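You operate a simulated robot arm through the tools that you are given. There is no shell and no other tool.

The job below is to be done with a simulated robot arm. You get a single attempt, and the scene is never put back.

TASK
Layer two wool pads in the tray as on the printed card, then give them 3 strokes of oil.
Fine: use the top pads of the pile boards; turn the blue tank knob to OFF after and leave the tray under the spray head; the other pads stay dry and in place. Where these are worked on the way, their far stop is far enough and under half their travel is too little: blue tank knob.

Only the result counts: the job must be done as asked and must still hold three seconds after the hand-in. Knocking over, shifting, dropping, spilling or breaking anything else fails it.

THE ROBOT
A 7-joint arm with a two-finger parallel gripper, fixed in place. Base frame: the origin is at the foot of the arm, x ahead of it, y to its left, z up; the work surface is at about z = 850. Lengths are in mm, angles in rad, forces in N, time in s.
Its first joint turns from -2.304 to 2.304 rad. Payload 3.91 kg.
The tool frame sits at the grasp point between the pads (the TCP): z along the fingers, y along the line on which they close. The tips reach 30 mm beyond it. The gripper opens to 110 mm. The fingers are 20 mm wide and 10 mm thick; the gripper's body (48 by 112 mm) begins 55 mm behind the TCP.
Orientation is that of the tool frame in the base frame, as a unit quaternion [w, x, y, z]. With the fingers straight down and closing along the base's y, the tool's x points along the base's -x, its y along +y and its z along -z.

THE INTERFACE
- The arm moves only by the tool send_rows. Its argument "increments" is a list that holds one entry, the list of rows, each a list of 7 numbers: the finger opening in mm, from 0 to 110, then the shift along the tool's x, y, z in units of 400 mm (1.0 is 400 mm), then the turn, a rotation vector about the tool's x, y, z in units of 90 degrees (1.0 is 90 degrees). In form: [[[jaw, dx, dy, dz, ax, ay, az], ...]]. A call has 1 to 20 rows; each row is the pose to reach, as a shift and turn from the pose commanded when the call began, along the tool's axes at that moment. A call with a number of a shift or a turn outside -1 to 1 is refused whole. Each row takes 0.2 s and may step no farther than 50 mm and 0.15 rad from the row before; otherwise, or with a gripper value out of range, the whole call is refused. Where a pose cannot be reached the arm comes as near as it can. A force on the tool above 80 N (or 10 N above the force at the start of the call, whichever is more), or a blocked arm, ends the call early, and 0.2 s more pass. The fingers move at their own pace (about 108 mm/s each) and stop on an object; they squeeze with about 25 N. The grip force told is the motor's: it shows also when the fingers shut on nothing. Time passes only in rows, and 0.2 s behind the last, so rows that repeat a pose let the fingers close. The reply holds the time, the measured pose of the TCP, the force on the tool along the base axes, the opening and the grip force, in the units named above and with some noise, with the torque about the TCP (base axes, N m) and any sound that the robot's microphone picked up.
- Cameras (640 x 400 px; columns grow to the right, rows downward): "scene" is fixed at [50.9, 501.9, 1616.3]; the picture's right is [0.72, -0.70, 0.00], its down [-0.34, -0.35, -0.87] and it looks along [0.61, 0.63, -0.49] (base axes); focal length 214 px, centre (320, 200). "wrist" rides on the gripper at [72, 17, -103] in the tool frame; the picture's right is [-0.23, 0.97, 0.00], its down [-0.76, -0.18, -0.62] and it looks along [-0.61, -0.14, 0.78] (tool axes); focal length 222 px, centre (320, 200). There is no depth. A picture from a camera that has moved, and an enlarged one, comes with that camera's place and axes in the base frame and with its lens.
- grab_frame(camera): a new picture of that camera. It takes no simulated time.
- inspect(camera, box): a new picture of the part [left, top, right, bottom] of that camera's present view, enlarged. It takes no simulated time.
- job_done(): hands the job in; it is judged then, once.

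Nothing tells you positions but the pictures and the camera data. Unless the task says otherwise, let go and move clear before handing in.

The tools are called after "Emit:" as a command line: name --argument value ..., lists and objects as JSON in quotes. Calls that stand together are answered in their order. send_rows: Moves the arm, as the interface text tells. Its arguments: {"type":"object","properties":{"increments":{"type":"array","items":{"type":"array","items":{"type":"array","items":{"type":"number"}}}}},"required":["increments"]} The other tools are called the same way: grab_frame (camera) takes a picture; inspect (camera, box) takes an enlarged picture of a part of a camera's view; job_done () hands the job in.

At the start:

```text
clock: 0.0
tool_pos: [630.7, 187.5, 1378.4]
tool_rot: [0.001, 0.0, 1.0, 0.0]
force: [-0.1, -0.3, -0.4]
moment: [0.02, -0.01, 0.0]
grip_width: 110.2
grip_force: 0.0
```

scene: 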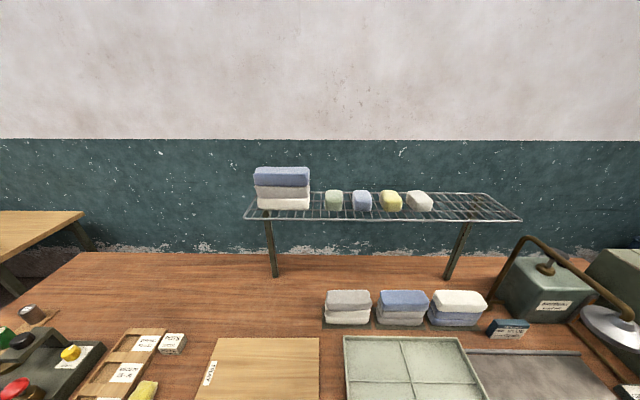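
wrist: 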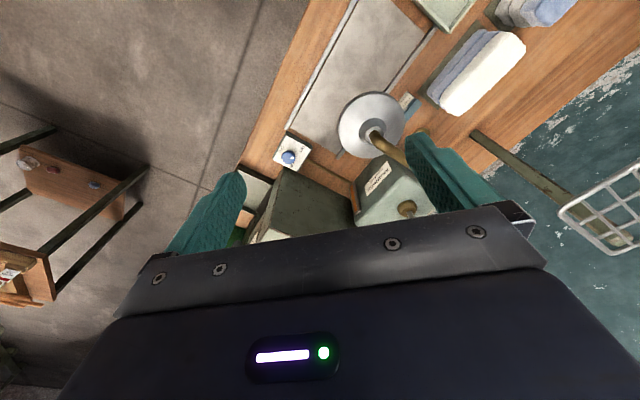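

I see a bench with pile boards of pads, a tray, a spray head with a tank, a knob and various cards. I'll look at the details before moving.

Emit:
inspect --camera "scene" --box '[0, 280, 200, 400]'

Emit:
inspect --camera "scene" --box '[180, 280, 380, 400]'

Emit:
inspect --camera "scene" --box '[320, 280, 500, 400]'

Emit:
inspect --camera "scene" --box '[460, 220, 640, 400]'

Emit:
inspect --camera "wrist" --box '[220, 0, 460, 240]'

Emit:
inspect --camera "scene" --box '[230, 150, 530, 290]'

```text
3.20 times, centred on (100, 340) of scene
camera zoom: at [50.9, 501.9, 1616.3], right [0.72, -0.7, 0.0], down [-0.34, -0.35, -0.87], along [0.61, 0.63, -0.49], focal length 686 px, centre (1024, -248)
```

zoom: 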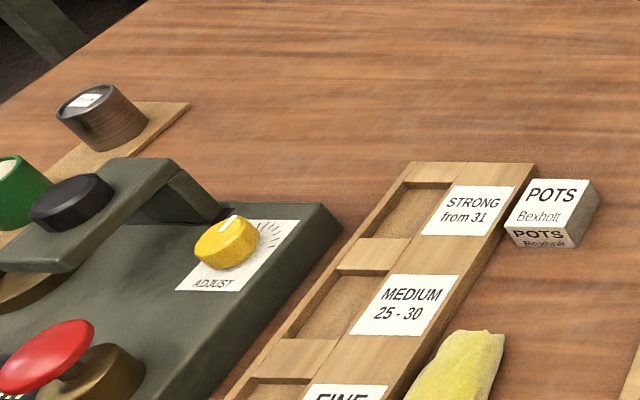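

```text
3.20 times, centred on (280, 340) of scene
camera zoom: at [50.9, 501.9, 1616.3], right [0.72, -0.7, 0.0], down [-0.34, -0.35, -0.87], along [0.61, 0.63, -0.49], focal length 686 px, centre (448, -248)
```

zoom: 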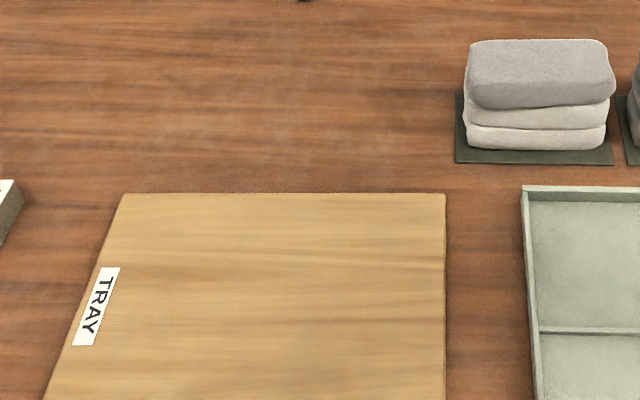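

```text
3.33 times, centred on (410, 340) of scene
camera zoom: at [50.9, 501.9, 1616.3], right [0.72, -0.7, 0.0], down [-0.34, -0.35, -0.87], along [0.61, 0.63, -0.49], focal length 715 px, centre (20, -267)
```

zoom: 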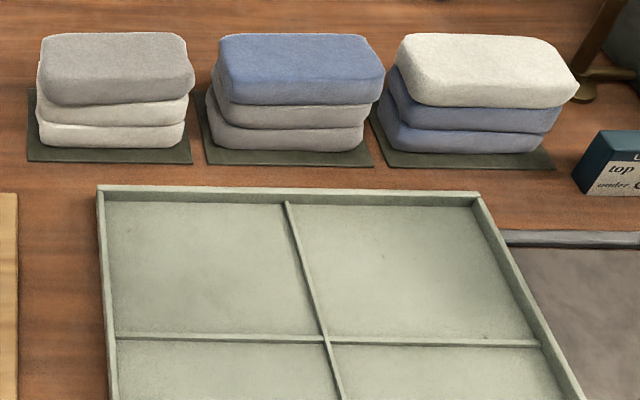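

```text
2.22 times, centred on (550, 310) of scene
camera zoom: at [50.9, 501.9, 1616.3], right [0.72, -0.7, 0.0], down [-0.34, -0.35, -0.87], along [0.61, 0.63, -0.49], focal length 477 px, centre (-191, -44)
```

zoom: 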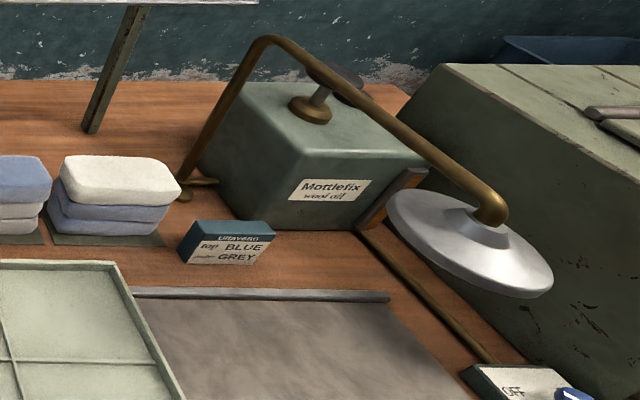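

```text
1.67 times, centred on (340, 120) of wrist
camera zoom: at [558.7, 204.5, 1481.2], right [0.23, 0.97, 0.0], down [0.76, -0.18, 0.62], along [0.61, -0.14, -0.78], focal length 370 px, centre (287, 333)
```

zoom: 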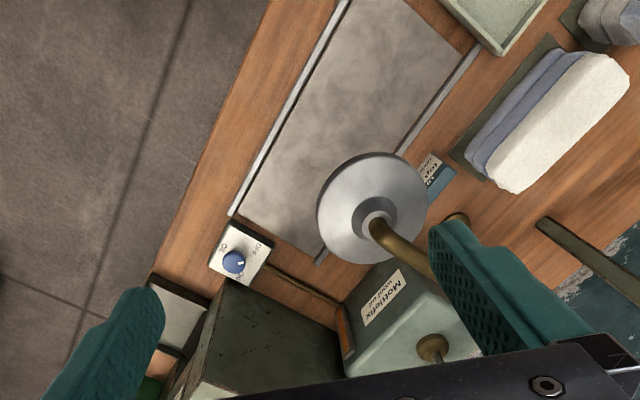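

```text
2.13 times, centred on (380, 220) of scene
camera zoom: at [50.9, 501.9, 1616.3], right [0.72, -0.7, 0.0], down [-0.34, -0.35, -0.87], along [0.61, 0.63, -0.49], focal length 458 px, centre (192, 157)
```

zoom: 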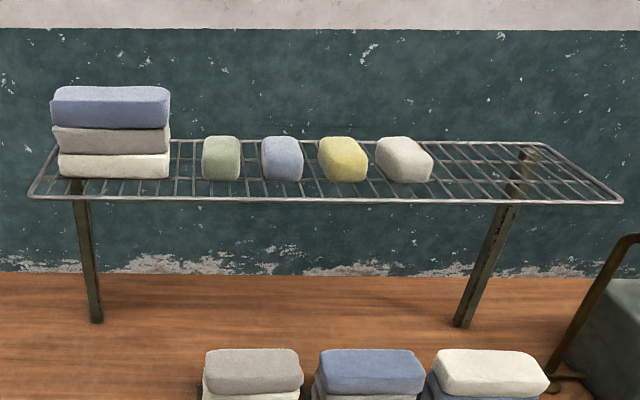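

The card by the tank reads "top BLUE, under GREY"; the tray sits left of a railed track that leads under the spray head. I'll swing the arm toward the bench, staying high, for a better look.

Emit:
send_rows --increments '[[[110, 0.05, 0.086, 0, 0, 0, -0.0625], [110, 0.103, 0.173, 0, 0, 0, -0.125], [110, 0.155, 0.26, 0, 0, 0, -0.1875], [110, 0.206, 0.346, 0, 0, 0, -0.25], [110, 0.258, 0.433, 0, 0, 0, -0.3125], [110, 0.309, 0.52, 0, 0, 0, -0.375], [110, 0.361, 0.606, 0, 0, 0, -0.4375], [110, 0.4125, 0.6925, 0, 0, 0, -0.5]]]'

Emit:
grab_frame --camera "wrist"

Emit:
grab_frame --camera "scene"

```text
clock: 1.8
tool_pos: [465.0, 463.7, 1377.0]
tool_rot: [-0.001, -0.384, 0.923, 0.0]
force: [0.6, 0.2, 1.2]
moment: [0.06, -0.03, -0.03]
grip_width: 109.8
grip_force: 0.0
```

```text
taken
camera wrist: at [401.9, 423.8, 1479.2], right [-0.53, 0.85, 0.0], down [0.66, 0.41, 0.62], along [0.53, 0.33, -0.78], focal length 222 px, centre (320, 200)
```

wrist: 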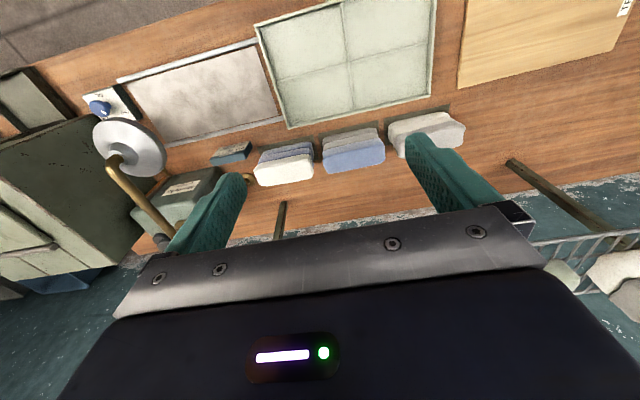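

```text
taken
```

scene: 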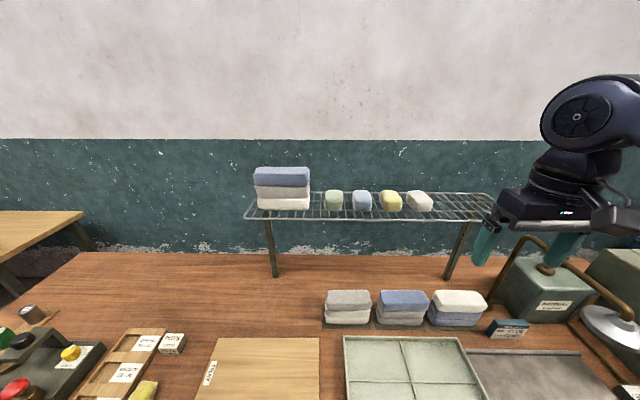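

The tray is next to the slab with rails, the spray head hangs above the slab's far right end, and the blue knob plate is beside it. I'll zoom in on those.

Emit:
inspect --camera "wrist" --box '[60, 30, 300, 190]'

Emit:
inspect --camera "wrist" --box '[240, 0, 480, 200]'

Emit:
inspect --camera "wrist" --box '[0, 60, 240, 300]'

```text
2.50 times, centred on (180, 110) of wrist
camera zoom: at [401.9, 423.8, 1479.2], right [-0.53, 0.85, 0.0], down [0.66, 0.41, 0.62], along [0.53, 0.33, -0.78], focal length 555 px, centre (670, 425)
```

zoom: 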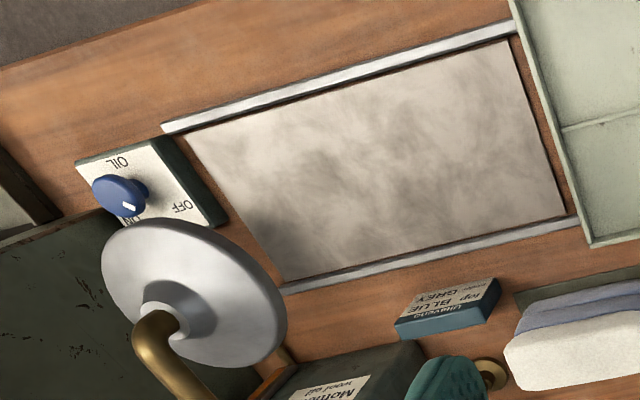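

```text
2.00 times, centred on (360, 100) of wrist
camera zoom: at [401.9, 423.8, 1479.2], right [-0.53, 0.85, 0.0], down [0.66, 0.41, 0.62], along [0.53, 0.33, -0.78], focal length 444 px, centre (240, 400)
```

zoom: 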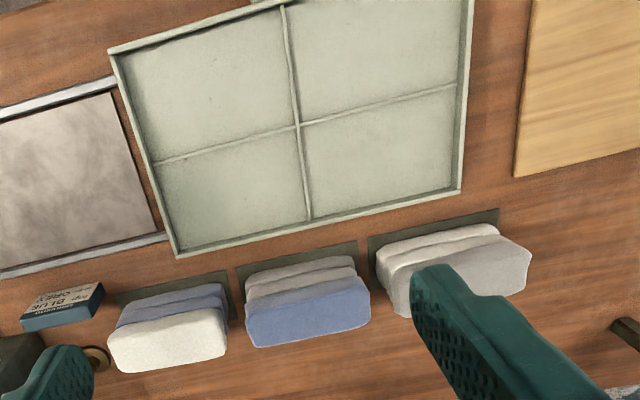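

```text
1.67 times, centred on (120, 180) of wrist
camera zoom: at [401.9, 423.8, 1479.2], right [-0.53, 0.85, 0.0], down [0.66, 0.41, 0.62], along [0.53, 0.33, -0.78], focal length 370 px, centre (653, 233)
```

zoom: 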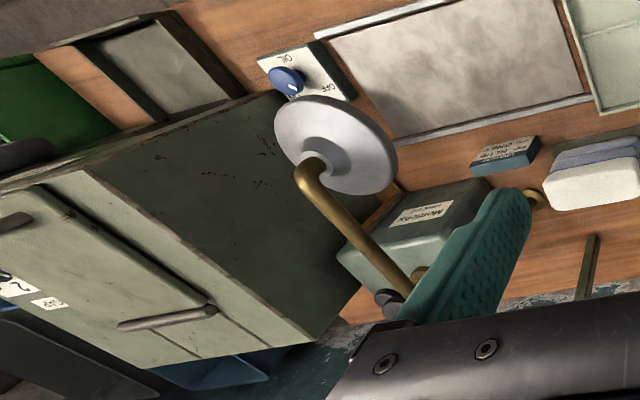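

I want a more downward view of the tray, slab and board, so I'll tilt the wrist about 30° toward the base.

Emit:
send_rows --increments '[[[110, 0, 0, 0, 0, 0.083, 0], [110, 0, 0, 0, 0, 0.167, 0], [110, 0, 0, 0, 0, 0.25, 0], [110, 0, 0, 0, 0, 0.333, 0]]]'

Emit:
grab_frame --camera "wrist"

Emit:
inspect --camera "wrist" --box '[160, 40, 400, 200]'

Emit:
inspect --camera "wrist" --box '[400, 0, 640, 200]'

Emit:
inspect --camera "wrist" --box '[0, 60, 240, 240]'

```text
clock: 2.8
tool_pos: [464.7, 463.5, 1378.9]
tool_rot: [-0.238, -0.371, 0.892, -0.097]
force: [-1.0, -0.1, 0.0]
moment: [0.03, -0.1, 0.02]
grip_width: 110.1
grip_force: 0.1
```

```text
taken
camera wrist: at [444.9, 467.4, 1503.3], right [-0.55, 0.83, -0.11], down [0.81, 0.56, 0.16], along [0.2, 0.0, -0.98], focal length 222 px, centre (320, 200)
```

wrist: 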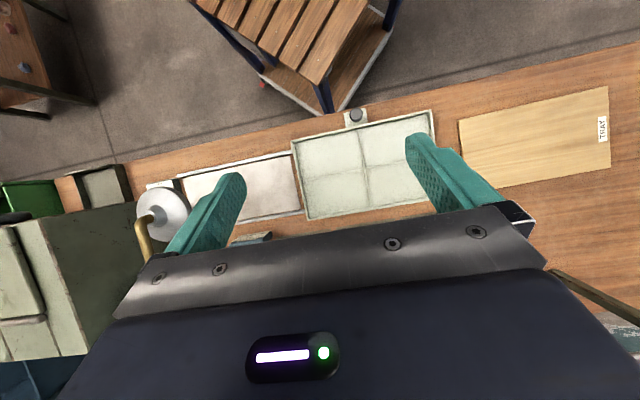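

```text
2.50 times, centred on (280, 120) of wrist
camera zoom: at [444.9, 467.4, 1503.3], right [-0.55, 0.83, -0.11], down [0.81, 0.56, 0.16], along [0.2, 0.0, -0.98], focal length 555 px, centre (420, 400)
```

zoom: 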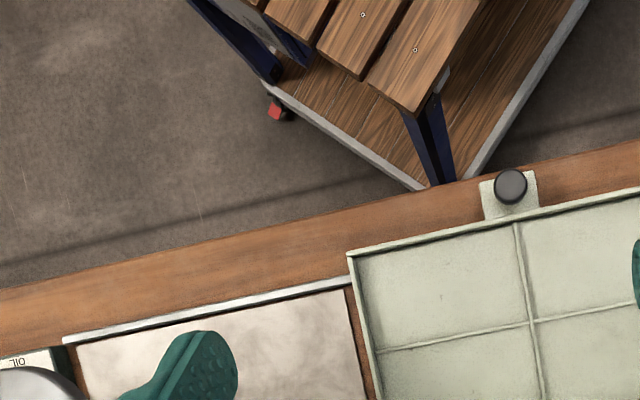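

```text
2.00 times, centred on (520, 100) of wrist
camera zoom: at [444.9, 467.4, 1503.3], right [-0.55, 0.83, -0.11], down [0.81, 0.56, 0.16], along [0.2, 0.0, -0.98], focal length 444 px, centre (-80, 400)
```

zoom: 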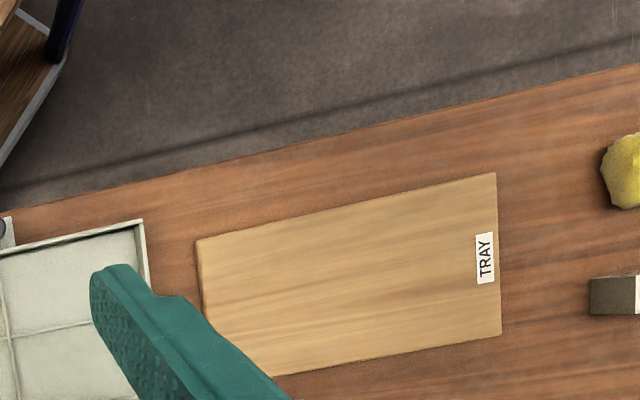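

```text
2.22 times, centred on (120, 150) of wrist
camera zoom: at [444.9, 467.4, 1503.3], right [-0.55, 0.83, -0.11], down [0.81, 0.56, 0.16], along [0.2, 0.0, -0.98], focal length 494 px, centre (764, 311)
```

zoom: 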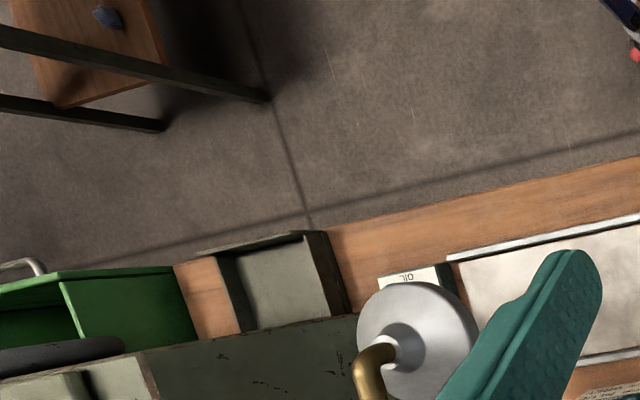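

The green tray with four cells and a black handle lies just left of the railed bed, and the spray head is above the middle of the bed, near (690, 251, 1155). Next I'll level the wrist and move over to look at the tank's pump.

Emit:
send_rows --increments '[[[110, 0, 0, 0, 0, -0.083, 0], [110, 0, 0, 0, 0, -0.167, 0], [110, 0, 0, 0, 0, -0.25, 0], [110, 0, 0, 0, 0, -0.333, 0]]]'

Emit:
send_rows --increments '[[[110, 0.01, -0.1, 0, 0, 0, 0.04], [110, 0.03, -0.2, 0, 0, 0, 0.08], [110, 0.04, -0.3, 0, 0, 0, 0.12], [110, 0.05, -0.4, 0, 0, 0, 0.16], [110, 0.06, -0.5, 0, 0, 0, 0.2], [110, 0.07, -0.6, 0, 0, 0, 0.24], [110, 0.08, -0.7, 0, 0, 0, 0.278]]]'

Emit:
grab_frame --camera "wrist"

Emit:
inspect --camera "wrist" --box '[200, 60, 440, 240]'

```text
clock: 3.8
tool_pos: [466.5, 465.0, 1378.7]
tool_rot: [0.002, -0.383, 0.924, 0.0]
force: [0.5, 0.0, -1.1]
moment: [-0.06, 0.06, 0.04]
grip_width: 110.2
grip_force: 0.0
```

```text
clock: 5.4
tool_pos: [640.2, 244.7, 1379.7]
tool_rot: [0.0, -0.173, 0.985, 0.0]
force: [-0.3, 0.1, 0.2]
moment: [-0.06, 0.02, 0.01]
grip_width: 109.8
grip_force: 0.1
```

```text
taken
camera wrist: at [567.7, 234.6, 1482.3], right [-0.12, 0.99, 0.0], down [0.78, 0.09, 0.62], along [0.62, 0.07, -0.78], focal length 222 px, centre (320, 200)
```

wrist: 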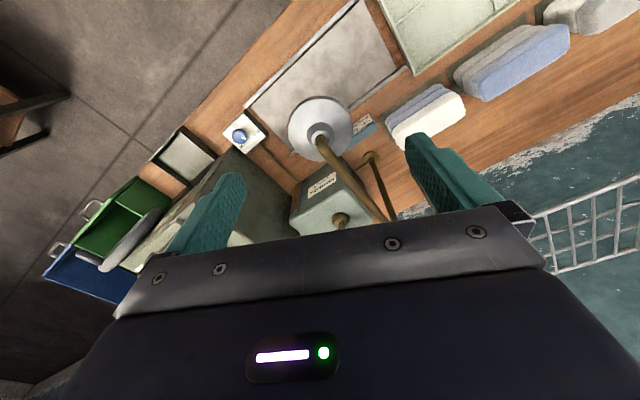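

```text
2.22 times, centred on (320, 150) of wrist
camera zoom: at [567.7, 234.6, 1482.3], right [-0.12, 0.99, 0.0], down [0.78, 0.09, 0.62], along [0.62, 0.07, -0.78], focal length 494 px, centre (320, 311)
```

zoom: 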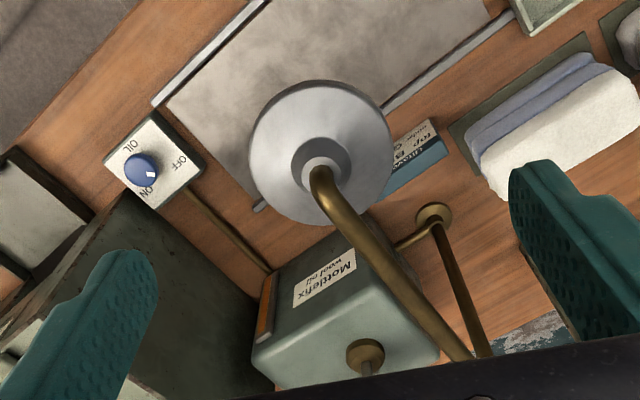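

The pump plunger on the tank top is partly hidden by the gripper. I'll tilt the wrist outward to see it, and inspect the plunger in the scene view.

Emit:
send_rows --increments '[[[110, 0, 0, 0, 0, -0.083, 0], [110, 0, 0, 0, 0, -0.167, 0], [110, 0, 0, 0, 0, -0.25, 0], [110, 0, 0, 0, 0, -0.333, 0]]]'

Emit:
grab_frame --camera "wrist"

Emit:
inspect --camera "wrist" --box '[240, 30, 440, 200]'

Emit:
inspect --camera "scene" --box '[490, 220, 610, 320]'

```text
clock: 6.4
tool_pos: [642.1, 244.2, 1378.9]
tool_rot: [0.256, -0.167, 0.951, 0.044]
force: [0.5, -0.1, -0.4]
moment: [0.0, -0.01, 0.01]
grip_width: 109.9
grip_force: 0.0
```

```text
taken
camera wrist: at [529.0, 219.9, 1430.9], right [-0.15, 0.98, 0.11], down [0.39, -0.05, 0.92], along [0.91, 0.18, -0.37], focal length 222 px, centre (320, 200)
```

wrist: 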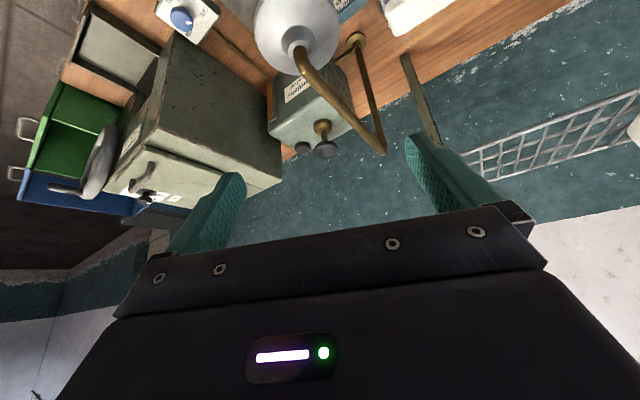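

```text
2.35 times, centred on (340, 115) of wrist
camera zoom: at [529.0, 219.9, 1430.9], right [-0.15, 0.98, 0.11], down [0.39, -0.05, 0.92], along [0.91, 0.18, -0.37], focal length 523 px, centre (273, 400)
```

zoom: 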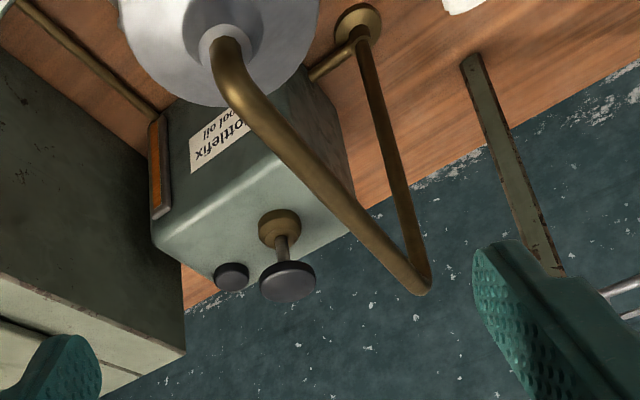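

```text
4.00 times, centred on (550, 270) of scene
camera zoom: at [50.9, 501.9, 1616.3], right [0.72, -0.7, 0.0], down [-0.34, -0.35, -0.87], along [0.61, 0.63, -0.49], focal length 858 px, centre (-600, -80)
```

zoom: 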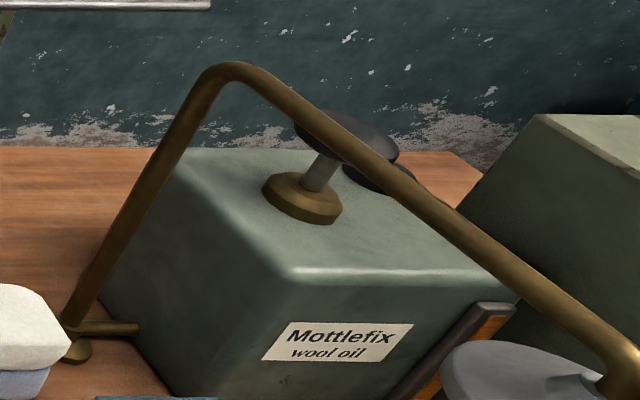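

The pump plunger disc is at about (980, 341, 1115), and the pipe's corner is at about (875, 430, 1192). Next I'll check how the tray and bed rails meet, so I'm levelling off and moving closer there.

Emit:
send_rows --increments '[[[110, 0, 0, 0, 0, 0.083, 0], [110, 0, 0, 0, 0, 0.167, 0], [110, 0, 0, 0, 0, 0.25, 0], [110, 0, 0, 0, 0, 0.333, 0]]]'

Emit:
send_rows --increments '[[[110, 0.042, 0.034, 0.07, 0, 0, -0.028], [110, 0.083, 0.068, 0.142, 0, 0, -0.056], [110, 0.125, 0.101, 0.214, 0, 0, -0.083], [110, 0.166, 0.135, 0.285, 0, 0, -0.111], [110, 0.208, 0.169, 0.356, 0, 0, -0.139], [110, 0.25, 0.2, 0.428, 0, 0, -0.166], [110, 0.291, 0.236, 0.5, 0, 0, -0.194], [110, 0.333, 0.27, 0.57, 0, 0, -0.222]]]'

Emit:
grab_frame --camera "wrist"

Emit:
inspect --camera "wrist" --box '[240, 0, 440, 125]'

Emit:
inspect --camera "wrist" --box '[120, 0, 320, 125]'

```text
clock: 7.4
tool_pos: [640.5, 243.7, 1378.4]
tool_rot: [-0.001, -0.174, 0.985, 0.0]
force: [0.4, 0.3, 0.6]
moment: [0.0, -0.06, 0.01]
grip_width: 110.2
grip_force: 0.1
```

```text
clock: 9.2
tool_pos: [480.7, 299.0, 1150.6]
tool_rot: [0.001, -0.343, 0.939, 0.001]
force: [0.9, 0.1, -0.1]
moment: [-0.01, -0.04, 0.04]
grip_width: 110.0
grip_force: 0.0
```

```text
taken
camera wrist: at [414.6, 265.3, 1253.0], right [-0.45, 0.89, 0.0], down [0.7, 0.35, 0.62], along [0.56, 0.28, -0.78], focal length 222 px, centre (320, 200)
```

wrist: 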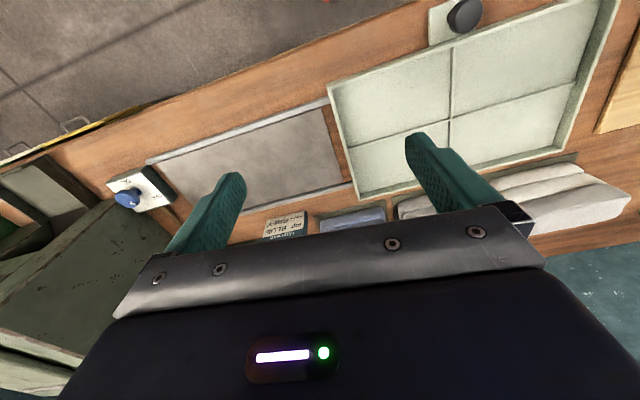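

```text
3.20 times, centred on (340, 62) of wrist
camera zoom: at [414.6, 265.3, 1253.0], right [-0.45, 0.89, 0.0], down [0.7, 0.35, 0.62], along [0.56, 0.28, -0.78], focal length 711 px, centre (256, 640)
```

zoom: 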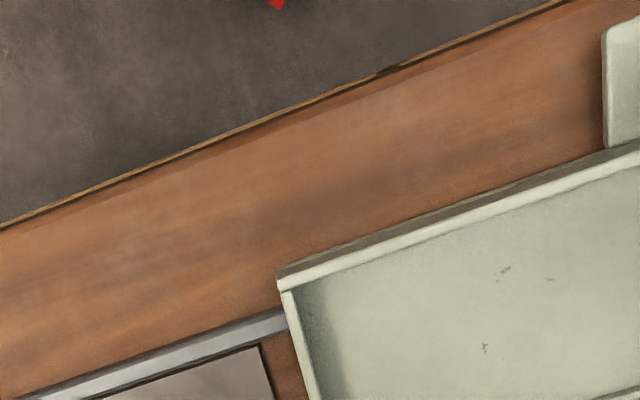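

```text
3.20 times, centred on (220, 62) of wrist
camera zoom: at [414.6, 265.3, 1253.0], right [-0.45, 0.89, 0.0], down [0.7, 0.35, 0.62], along [0.56, 0.28, -0.78], focal length 711 px, centre (640, 640)
```

zoom: 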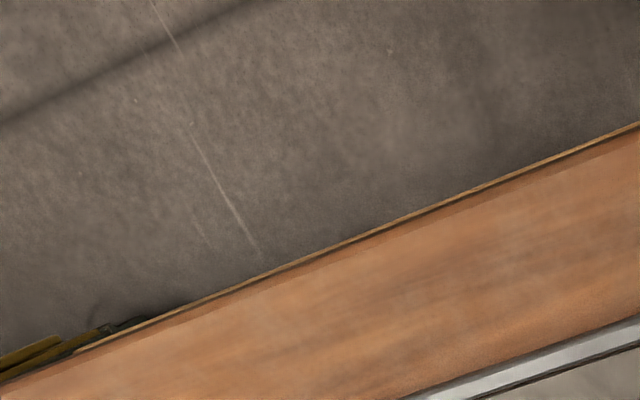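

The tray rides on the rails, which run under it. Next I'll look at the pad piles from above.

Emit:
send_rows --increments '[[[110, -0.082, 0.053, -0.011, 0, 0, -0.008], [110, -0.164, 0.106, -0.021, 0, 0, -0.016], [110, -0.246, 0.159, -0.032, 0, 0, -0.024], [110, -0.327, 0.211, -0.043, 0, 0, -0.031], [110, -0.409, 0.264, -0.054, 0, 0, -0.039], [110, -0.491, 0.317, -0.064, 0, 0, -0.047], [110, -0.573, 0.37, -0.075, 0, 0, -0.055]]]'

Emit:
grab_frame --camera "wrist"

Emit:
inspect --camera "wrist" --box '[160, 0, 480, 200]'

Emit:
inspect --camera "scene" --box '[310, 275, 430, 350]'

```text
clock: 10.8
tool_pos: [559.8, 560.8, 1181.5]
tool_rot: [0.001, -0.382, 0.924, 0.001]
force: [0.4, 0.0, 0.4]
moment: [0.03, 0.01, 0.02]
grip_width: 109.8
grip_force: 0.2
```

```text
taken
camera wrist: at [496.3, 521.3, 1283.8], right [-0.53, 0.85, 0.0], down [0.66, 0.41, 0.62], along [0.53, 0.33, -0.78], focal length 222 px, centre (320, 200)
```

wrist: 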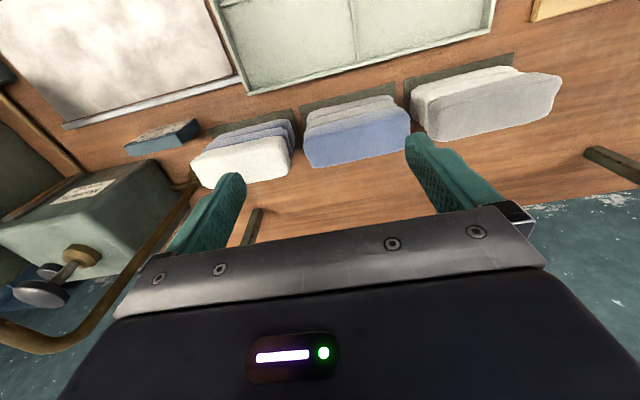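

```text
2.00 times, centred on (320, 100) of wrist
camera zoom: at [496.3, 521.3, 1283.8], right [-0.53, 0.85, 0.0], down [0.66, 0.41, 0.62], along [0.53, 0.33, -0.78], focal length 444 px, centre (320, 400)
```

zoom: 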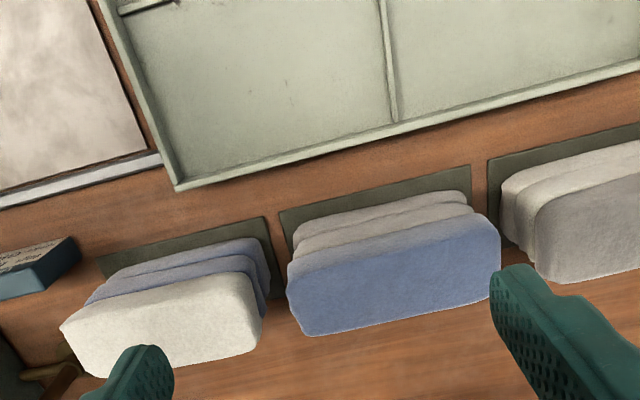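

```text
5.33 times, centred on (370, 312) of scene
camera zoom: at [50.9, 501.9, 1616.3], right [0.72, -0.7, 0.0], down [-0.34, -0.35, -0.87], along [0.61, 0.63, -0.49], focal length 1144 px, centre (53, -400)
```

zoom: 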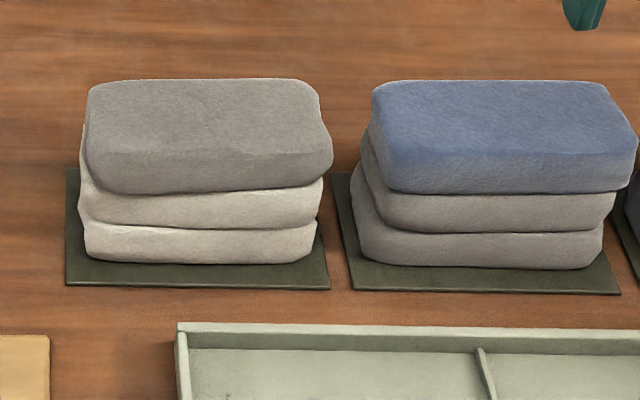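

The pads measure about 160 × 55 × 43 mm. The grey top pad is near (452, 777) and the blue one near (585, 644), with pile tops at z≈985. The rack overhangs at z≈1260, so I need to check clearance for the wrist above the piles.

Emit:
grab_frame --camera "scene"

Emit:
inspect --camera "scene" --box '[400, 80, 640, 300]'

```text
taken
```

scene: 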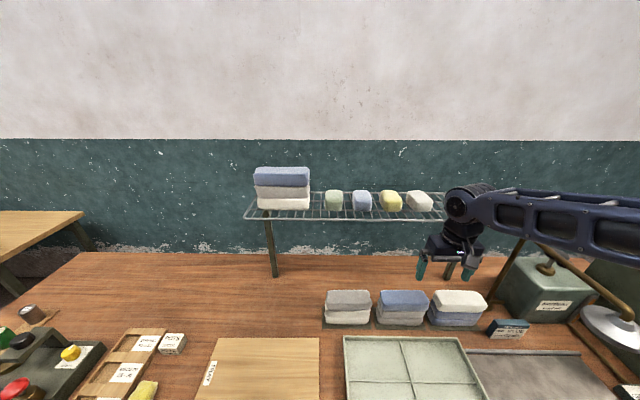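

```text
1.82 times, centred on (520, 190) of scene
camera zoom: at [50.9, 501.9, 1616.3], right [0.72, -0.7, 0.0], down [-0.34, -0.35, -0.87], along [0.61, 0.63, -0.49], focal length 390 px, centre (-44, 218)
```

zoom: 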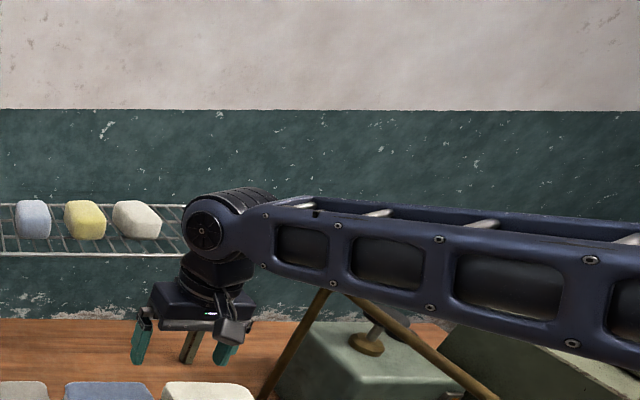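

The wrist housing reaches about 250 mm above the TCP and the rack edge hangs at v≈905, z≈1264. I'll therefore approach the piles with the wrist leaning back toward the base. First I'll turn the jaws to close across the pads.

Emit:
send_rows --increments '[[[110, 0.005, 0.048, 0.017, 0, 0, 0.0833], [110, 0.01, 0.096, 0.033, 0, 0, 0.1667], [110, 0.014, 0.145, 0.05, 0, 0, 0.25], [110, 0.018, 0.193, 0.067, 0, 0, 0.3333], [110, 0.023, 0.241, 0.083, 0, 0, 0.4167], [110, 0.028, 0.289, 0.1, 0, 0, 0.5], [110, 0.032, 0.337, 0.117, 0, 0, 0.5833], [110, 0.037, 0.385, 0.133, 0, 0, 0.6667], [110, 0.041, 0.434, 0.15, 0, 0, 0.75], [110, 0.046, 0.482, 0.167, 0, 0, 0.8333], [110, 0.05, 0.53, 0.183, 0, 0, 0.9167], [110, 0.055, 0.578, 0.2, 0, 0, 1.0]]]'

Emit:
grab_frame --camera "wrist"

Emit:
grab_frame --camera "scene"

```text
clock: 13.4
tool_pos: [380.5, 708.1, 1099.9]
tool_rot: [0.0, 0.385, 0.923, 0.0]
force: [-0.5, 0.2, -0.3]
moment: [0.07, 0.03, 0.0]
grip_width: 110.0
grip_force: 0.1
```

```text
taken
camera wrist: at [342.5, 772.1, 1203.1], right [0.85, 0.52, 0.0], down [0.41, -0.67, 0.62], along [0.33, -0.53, -0.78], focal length 222 px, centre (320, 200)
```

wrist: 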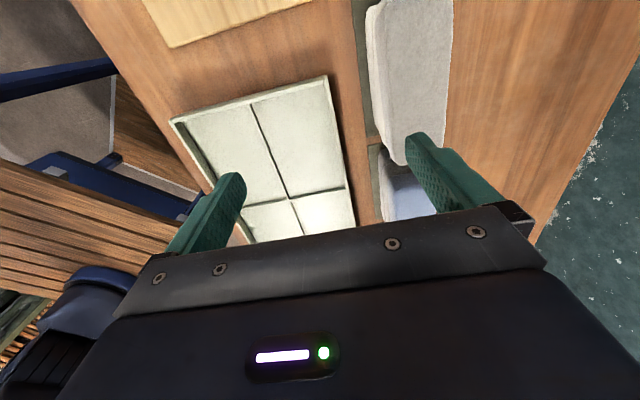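

```text
taken
```

scene: 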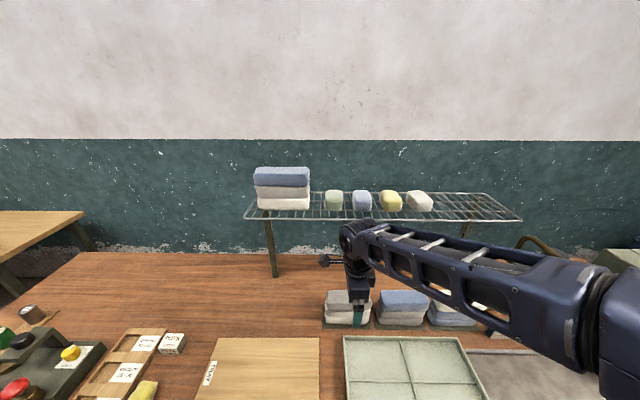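

The jaws are now aligned to close across the pads, and the pile row is in view. I'll measure the grey and blue pads more precisely here.

Emit:
inspect --camera "wrist" --box '[300, 0, 500, 220]'

Emit:
inspect --camera "wrist" --box '[160, 50, 400, 250]'

Emit:
inspect --camera "scene" --box '[310, 210, 450, 330]'

```text
1.82 times, centred on (400, 110) of wrist
camera zoom: at [342.5, 772.1, 1203.1], right [0.85, 0.52, 0.0], down [0.41, -0.67, 0.62], along [0.33, -0.53, -0.78], focal length 404 px, centre (174, 364)
```

zoom: 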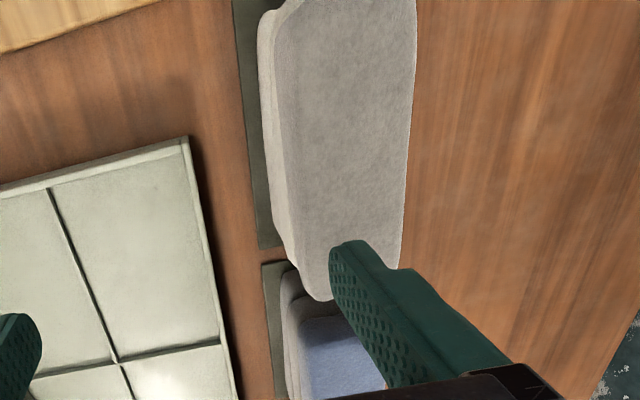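

```text
2.00 times, centred on (280, 150) of wrist
camera zoom: at [342.5, 772.1, 1203.1], right [0.85, 0.52, 0.0], down [0.41, -0.67, 0.62], along [0.33, -0.53, -0.78], focal length 444 px, centre (400, 300)
```

zoom: 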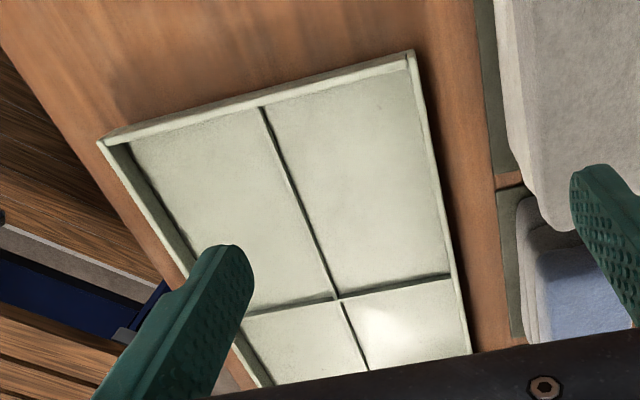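

```text
3.33 times, centred on (380, 270) of scene
camera zoom: at [50.9, 501.9, 1616.3], right [0.72, -0.7, 0.0], down [-0.34, -0.35, -0.87], along [0.61, 0.63, -0.49], focal length 715 px, centre (120, -33)
```

zoom: 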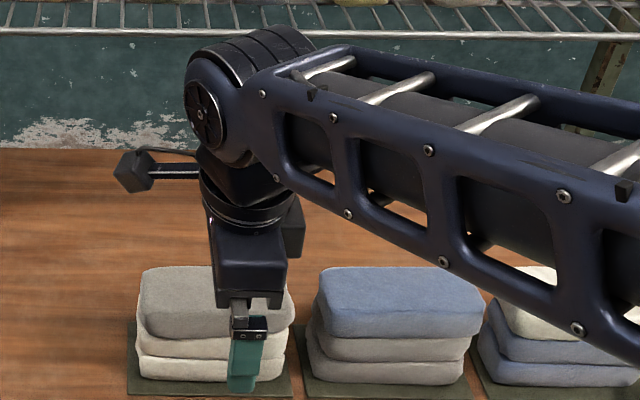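

The pads are about 60 mm deep, centred at v≈865. I'll tilt the wrist back by 25° and descend in front of the grey pile.

Emit:
send_rows --increments '[[[110, 0, 0, 0, -0.056, 0, 0], [110, 0, 0, 0.03, -0.111, 0, 0], [110, -0.002, 0.01, 0.06, -0.167, 0, 0], [110, -0.004, 0.02, 0.1, -0.222, 0, 0], [110, -0.004, 0.028, 0.15, -0.278, 0, 0], [110, -0.004, 0.06, 0.19, -0.278, 0, 0], [110, -0.004, 0.1, 0.205, -0.278, 0, 0], [110, -0.004, 0.15, 0.212, -0.278, 0, 0]]]'

Emit:
grab_frame --camera "wrist"

Emit:
grab_frame --camera "scene"

Emit:
inspect --camera "scene" --box '[310, 190, 450, 330]'

```text
clock: 15.2
tool_pos: [423.4, 750.8, 1016.3]
tool_rot: [0.083, 0.375, 0.901, 0.201]
force: [-0.3, 0.2, 0.2]
moment: [-0.02, -0.02, -0.03]
grip_width: 110.0
grip_force: 0.0
```

```text
taken
camera wrist: at [353.3, 782.1, 1116.2], right [0.79, 0.46, 0.41], down [0.24, -0.84, 0.49], along [0.57, -0.29, -0.77], focal length 222 px, centre (320, 200)
```

wrist: 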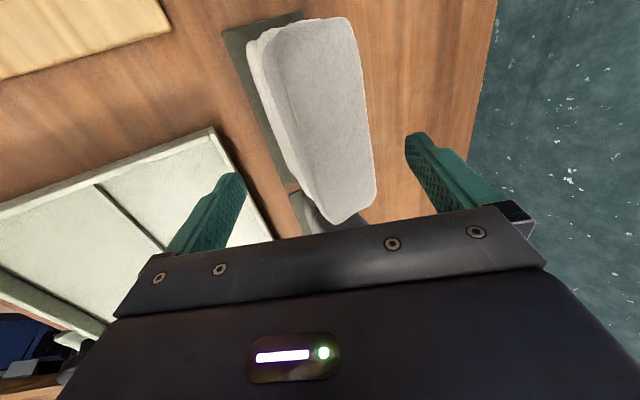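

```text
taken
```

scene: 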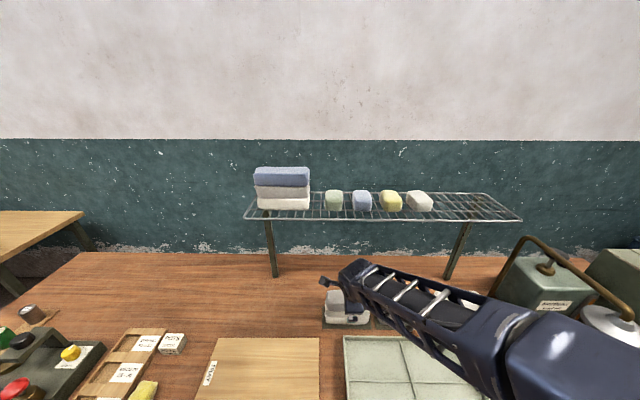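

```text
2.86 times, centred on (380, 260) of scene
camera zoom: at [50.9, 501.9, 1616.3], right [0.72, -0.7, 0.0], down [-0.34, -0.35, -0.87], along [0.61, 0.63, -0.49], focal length 613 px, centre (149, 29)
```

zoom: 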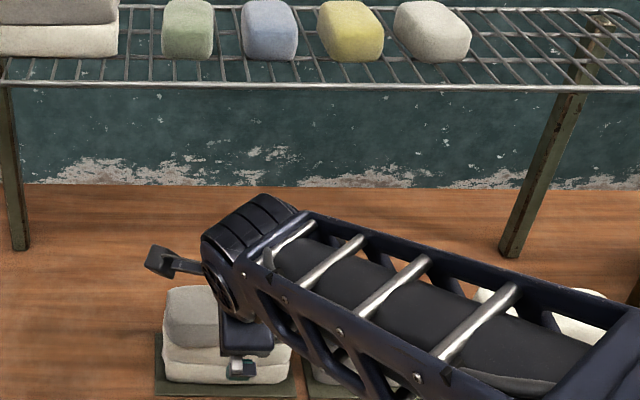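

The pad sits squarely between the fingers and the wrist is clear of the rack. I'll now lower onto it while straightening up to an 8° tilt.

Emit:
send_rows --increments '[[[110, 0, 0.0395, 0.0335, 0, 0, 0], [110, 0, 0.04, 0.0615, 0.067, 0, 0], [110, 0, 0.041, 0.0895, 0.128, 0, 0], [110, 0, 0.0418, 0.1175, 0.189, 0, 0], [110, 0, 0.0418, 0.1175, 0.189, 0, 0]]]'

Emit:
grab_frame --camera "wrist"

Emit:
inspect --camera "scene" --box '[310, 190, 450, 330]'

```text
clock: 16.4
tool_pos: [450.0, 776.1, 981.2]
tool_rot: [0.027, 0.382, 0.922, 0.064]
force: [-0.4, -0.7, 0.2]
moment: [-0.01, -0.03, 0.02]
grip_width: 109.9
grip_force: 0.1
```

```text
taken
camera wrist: at [400.8, 828.4, 1084.3], right [0.84, 0.52, 0.13], down [0.35, -0.72, 0.59], along [0.41, -0.45, -0.79], focal length 222 px, centre (320, 200)
```

wrist: 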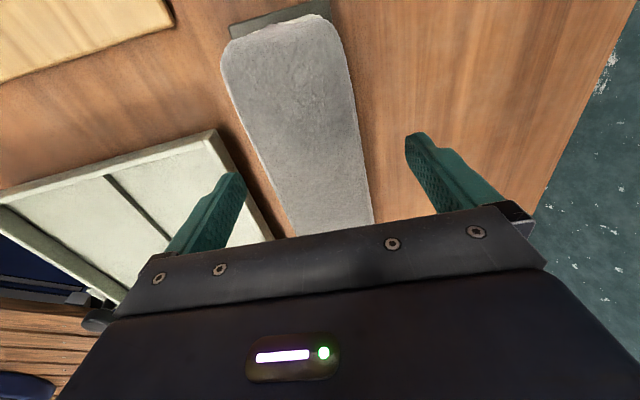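

```text
2.86 times, centred on (380, 260) of scene
camera zoom: at [50.9, 501.9, 1616.3], right [0.72, -0.7, 0.0], down [-0.34, -0.35, -0.87], along [0.61, 0.63, -0.49], focal length 613 px, centre (149, 29)
```

zoom: 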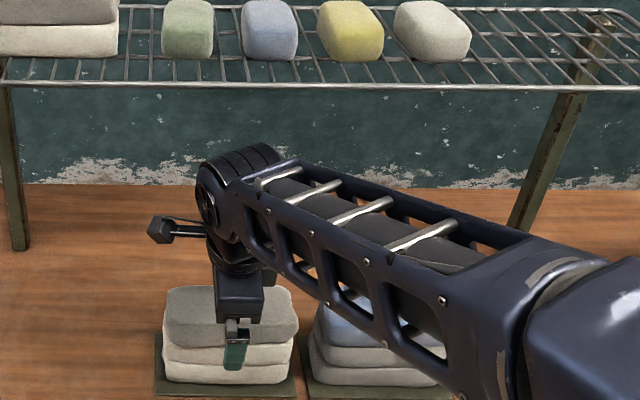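

The TCP is centred on the grey pad at v≈866. Closing the jaws now.

Emit:
send_rows --increments '[[[20, 0, 0, 0, 0, 0, 0], [20, 0, 0, 0, 0, 0, 0], [20, 0, 0, 0, 0, 0, 0], [20, 0, 0, 0, 0, 0, 0]]]'

Emit:
grab_frame --camera "wrist"

Emit:
inspect --camera "scene" --box '[310, 230, 430, 330]'

```text
clock: 17.4
tool_pos: [449.3, 775.6, 980.4]
tool_rot: [0.026, 0.383, 0.921, 0.065]
force: [-0.4, 0.0, 0.0]
moment: [0.02, -0.02, 0.03]
grip_width: 61.0
grip_force: 25.0
```

```text
taken
camera wrist: at [400.8, 828.3, 1084.2], right [0.84, 0.52, 0.14], down [0.35, -0.72, 0.59], along [0.41, -0.45, -0.79], focal length 222 px, centre (320, 200)
```

wrist: 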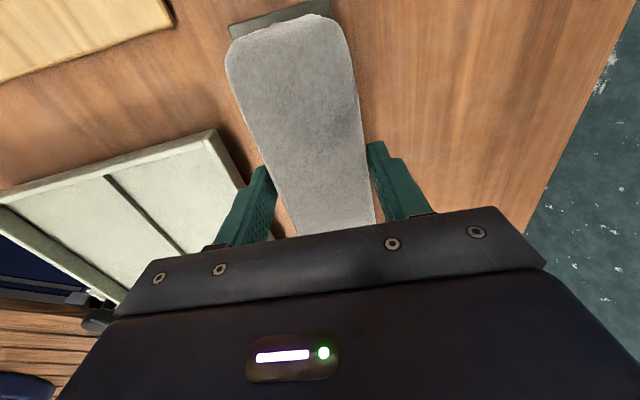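

```text
4.00 times, centred on (370, 280) of scene
camera zoom: at [50.9, 501.9, 1616.3], right [0.72, -0.7, 0.0], down [-0.34, -0.35, -0.87], along [0.61, 0.63, -0.49], focal length 858 px, centre (120, -120)
```

zoom: 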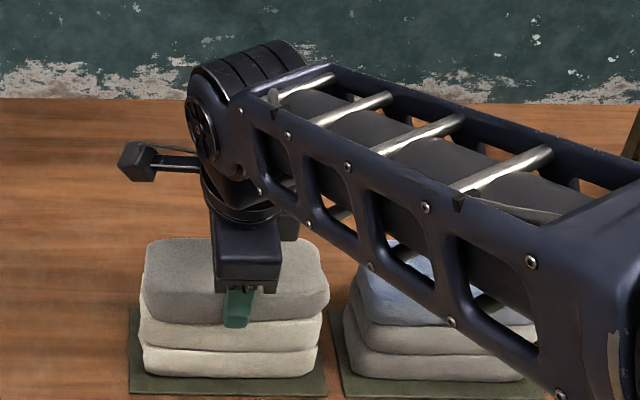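

The pad is held with a 61 mm opening and 25 N. I'll lift it gently and draw back toward the base.

Emit:
send_rows --increments '[[[20, 0, 0.0028, -0.0198, 0, 0, 0], [20, 0, -0.0037, -0.0636, 0, 0, 0], [20, 0, -0.0355, -0.106, -0.067, 0, 0], [20, 0, -0.103, -0.166, -0.12, 0, 0], [20, 0, -0.1985, -0.2045, -0.12, 0, 0]]]'

Emit:
grab_frame --camera "wrist"

Emit:
grab_frame --camera "scene"

Emit:
inspect --camera "scene" --box '[310, 230, 450, 330]'

```text
clock: 18.6
tool_pos: [385.4, 711.3, 1050.5]
tool_rot: [0.062, 0.379, 0.911, 0.151]
force: [0.4, 0.6, -2.2]
moment: [0.01, 0.03, -0.01]
grip_width: 61.3
grip_force: 24.9
```

```text
taken
camera wrist: at [322.3, 750.4, 1152.3], right [0.81, 0.49, 0.31], down [0.28, -0.8, 0.53], along [0.51, -0.35, -0.79], focal length 222 px, centre (320, 200)
```

wrist: 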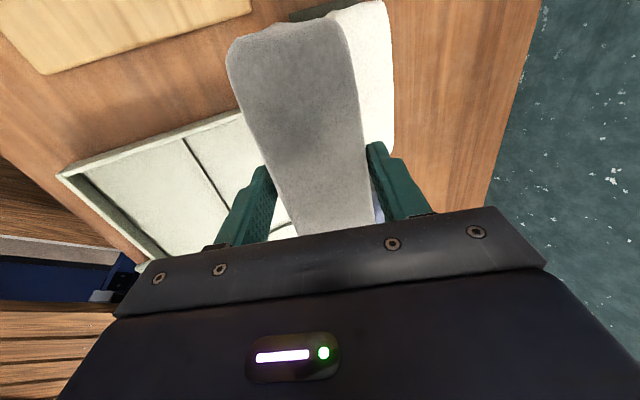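

```text
taken
```

scene: 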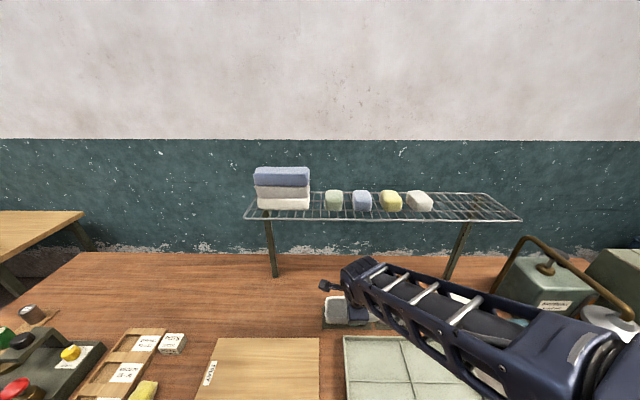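

```text
4.00 times, centred on (380, 280) of scene
camera zoom: at [50.9, 501.9, 1616.3], right [0.72, -0.7, 0.0], down [-0.34, -0.35, -0.87], along [0.61, 0.63, -0.49], focal length 858 px, centre (80, -120)
```

zoom: 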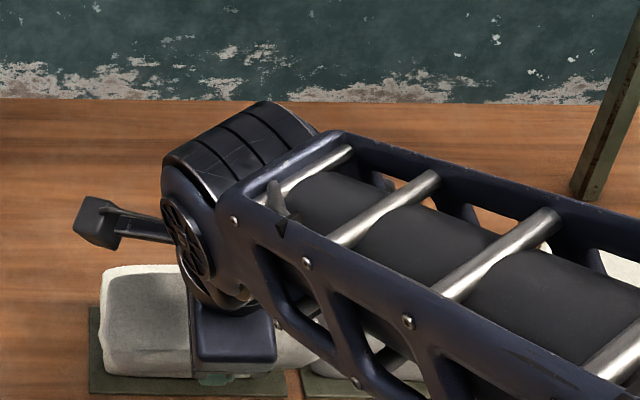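

The grey pad is lifted and the white pads below stayed in place. I'm carrying it over the tray's far-right cell, around (535, 493), and levelling it.

Emit:
send_rows --increments '[[[20, -0.06, -0.022, 0.0, 0.03, 0, 0], [20, -0.16, -0.044, 0.01, 0.06, 0, 0], [20, -0.26, -0.066, 0.023, 0.09, 0, 0], [20, -0.36, -0.088, 0.034, 0.12, 0, 0], [20, -0.46, -0.11, 0.046, 0.15, 0, 0], [20, -0.56, -0.132, 0.063, 0.18, 0, 0], [20, -0.651, -0.154, 0.08, 0.209, 0, 0], [20, -0.651, -0.154, 0.08, 0.209, 0, 0]]]'

Emit:
grab_frame --camera "wrist"

Emit:
inspect --camera "scene" --box '[310, 270, 510, 400]'

```text
clock: 20.4
tool_pos: [536.3, 495.0, 999.4]
tool_rot: [0.0, 0.383, 0.924, 0.0]
force: [-0.1, 0.2, 0.0]
moment: [0.0, -0.01, -0.05]
grip_width: 60.7
grip_force: 25.0
```

```text
taken
camera wrist: at [498.1, 556.7, 1102.5], right [0.85, 0.53, 0.0], down [0.41, -0.66, 0.62], along [0.33, -0.53, -0.78], focal length 222 px, centre (320, 200)
```

wrist: 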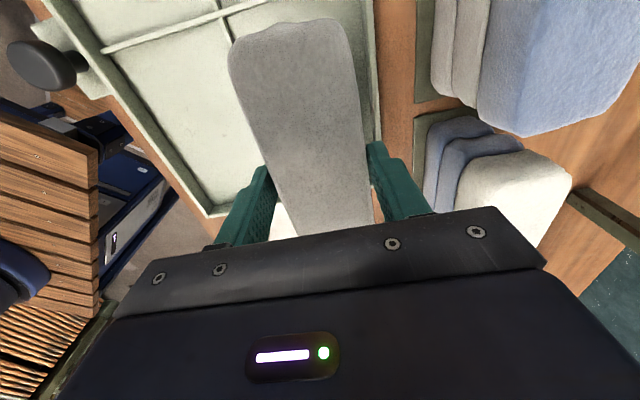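

```text
3.08 times, centred on (410, 335) of scene
camera zoom: at [50.9, 501.9, 1616.3], right [0.72, -0.7, 0.0], down [-0.34, -0.35, -0.87], along [0.61, 0.63, -0.49], focal length 660 px, centre (43, -215)
```

zoom: 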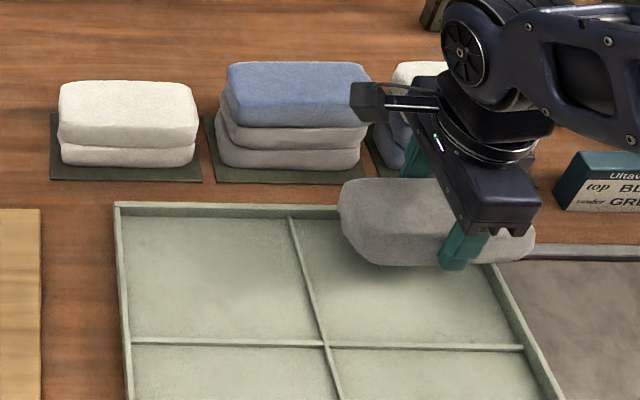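

The pad is level above the far-right cell. I'll shift 4 mm inward and lower it to just above the tray floor.

Emit:
send_rows --increments '[[[20, 0, -0.01, 0.05, 0, 0, 0], [20, 0.002, -0.01, 0.11, 0, 0, 0], [20, 0.002, -0.01, 0.17, 0, 0, 0], [20, 0.002, -0.01, 0.215, 0, 0, 0], [20, 0.002, -0.01, 0.222, 0, 0, 0]]]'

Emit:
grab_frame --camera "wrist"

Emit:
inspect --camera "scene" --box '[370, 310, 510, 400]'

```text
clock: 21.6
tool_pos: [531.5, 493.3, 913.7]
tool_rot: [0.001, 0.383, 0.924, 0.001]
force: [-5.2, -3.7, 35.2]
moment: [-0.17, 0.29, 0.08]
grip_width: 59.2
grip_force: 25.5
```

```text
taken
camera wrist: at [492.8, 555.2, 1016.3], right [0.85, 0.53, 0.0], down [0.41, -0.67, 0.62], along [0.33, -0.53, -0.78], focal length 222 px, centre (320, 200)
```

wrist: 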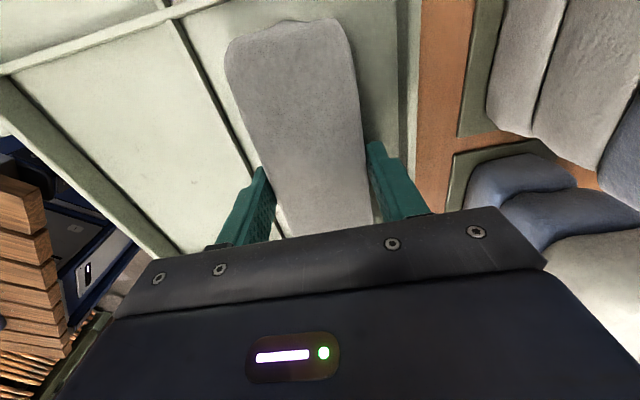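

```text
4.44 times, centred on (440, 355) of scene
camera zoom: at [50.9, 501.9, 1616.3], right [0.72, -0.7, 0.0], down [-0.34, -0.35, -0.87], along [0.61, 0.63, -0.49], focal length 953 px, centre (-213, -489)
```

zoom: 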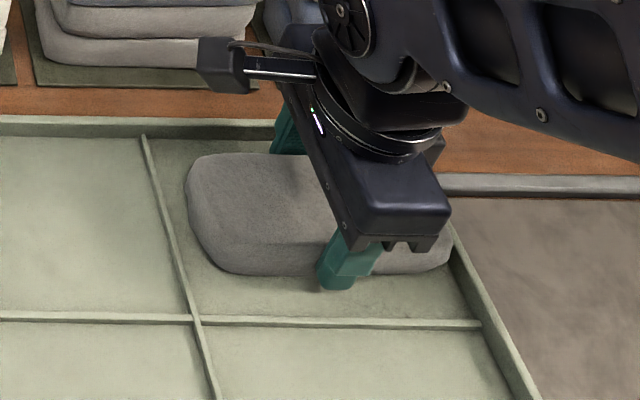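

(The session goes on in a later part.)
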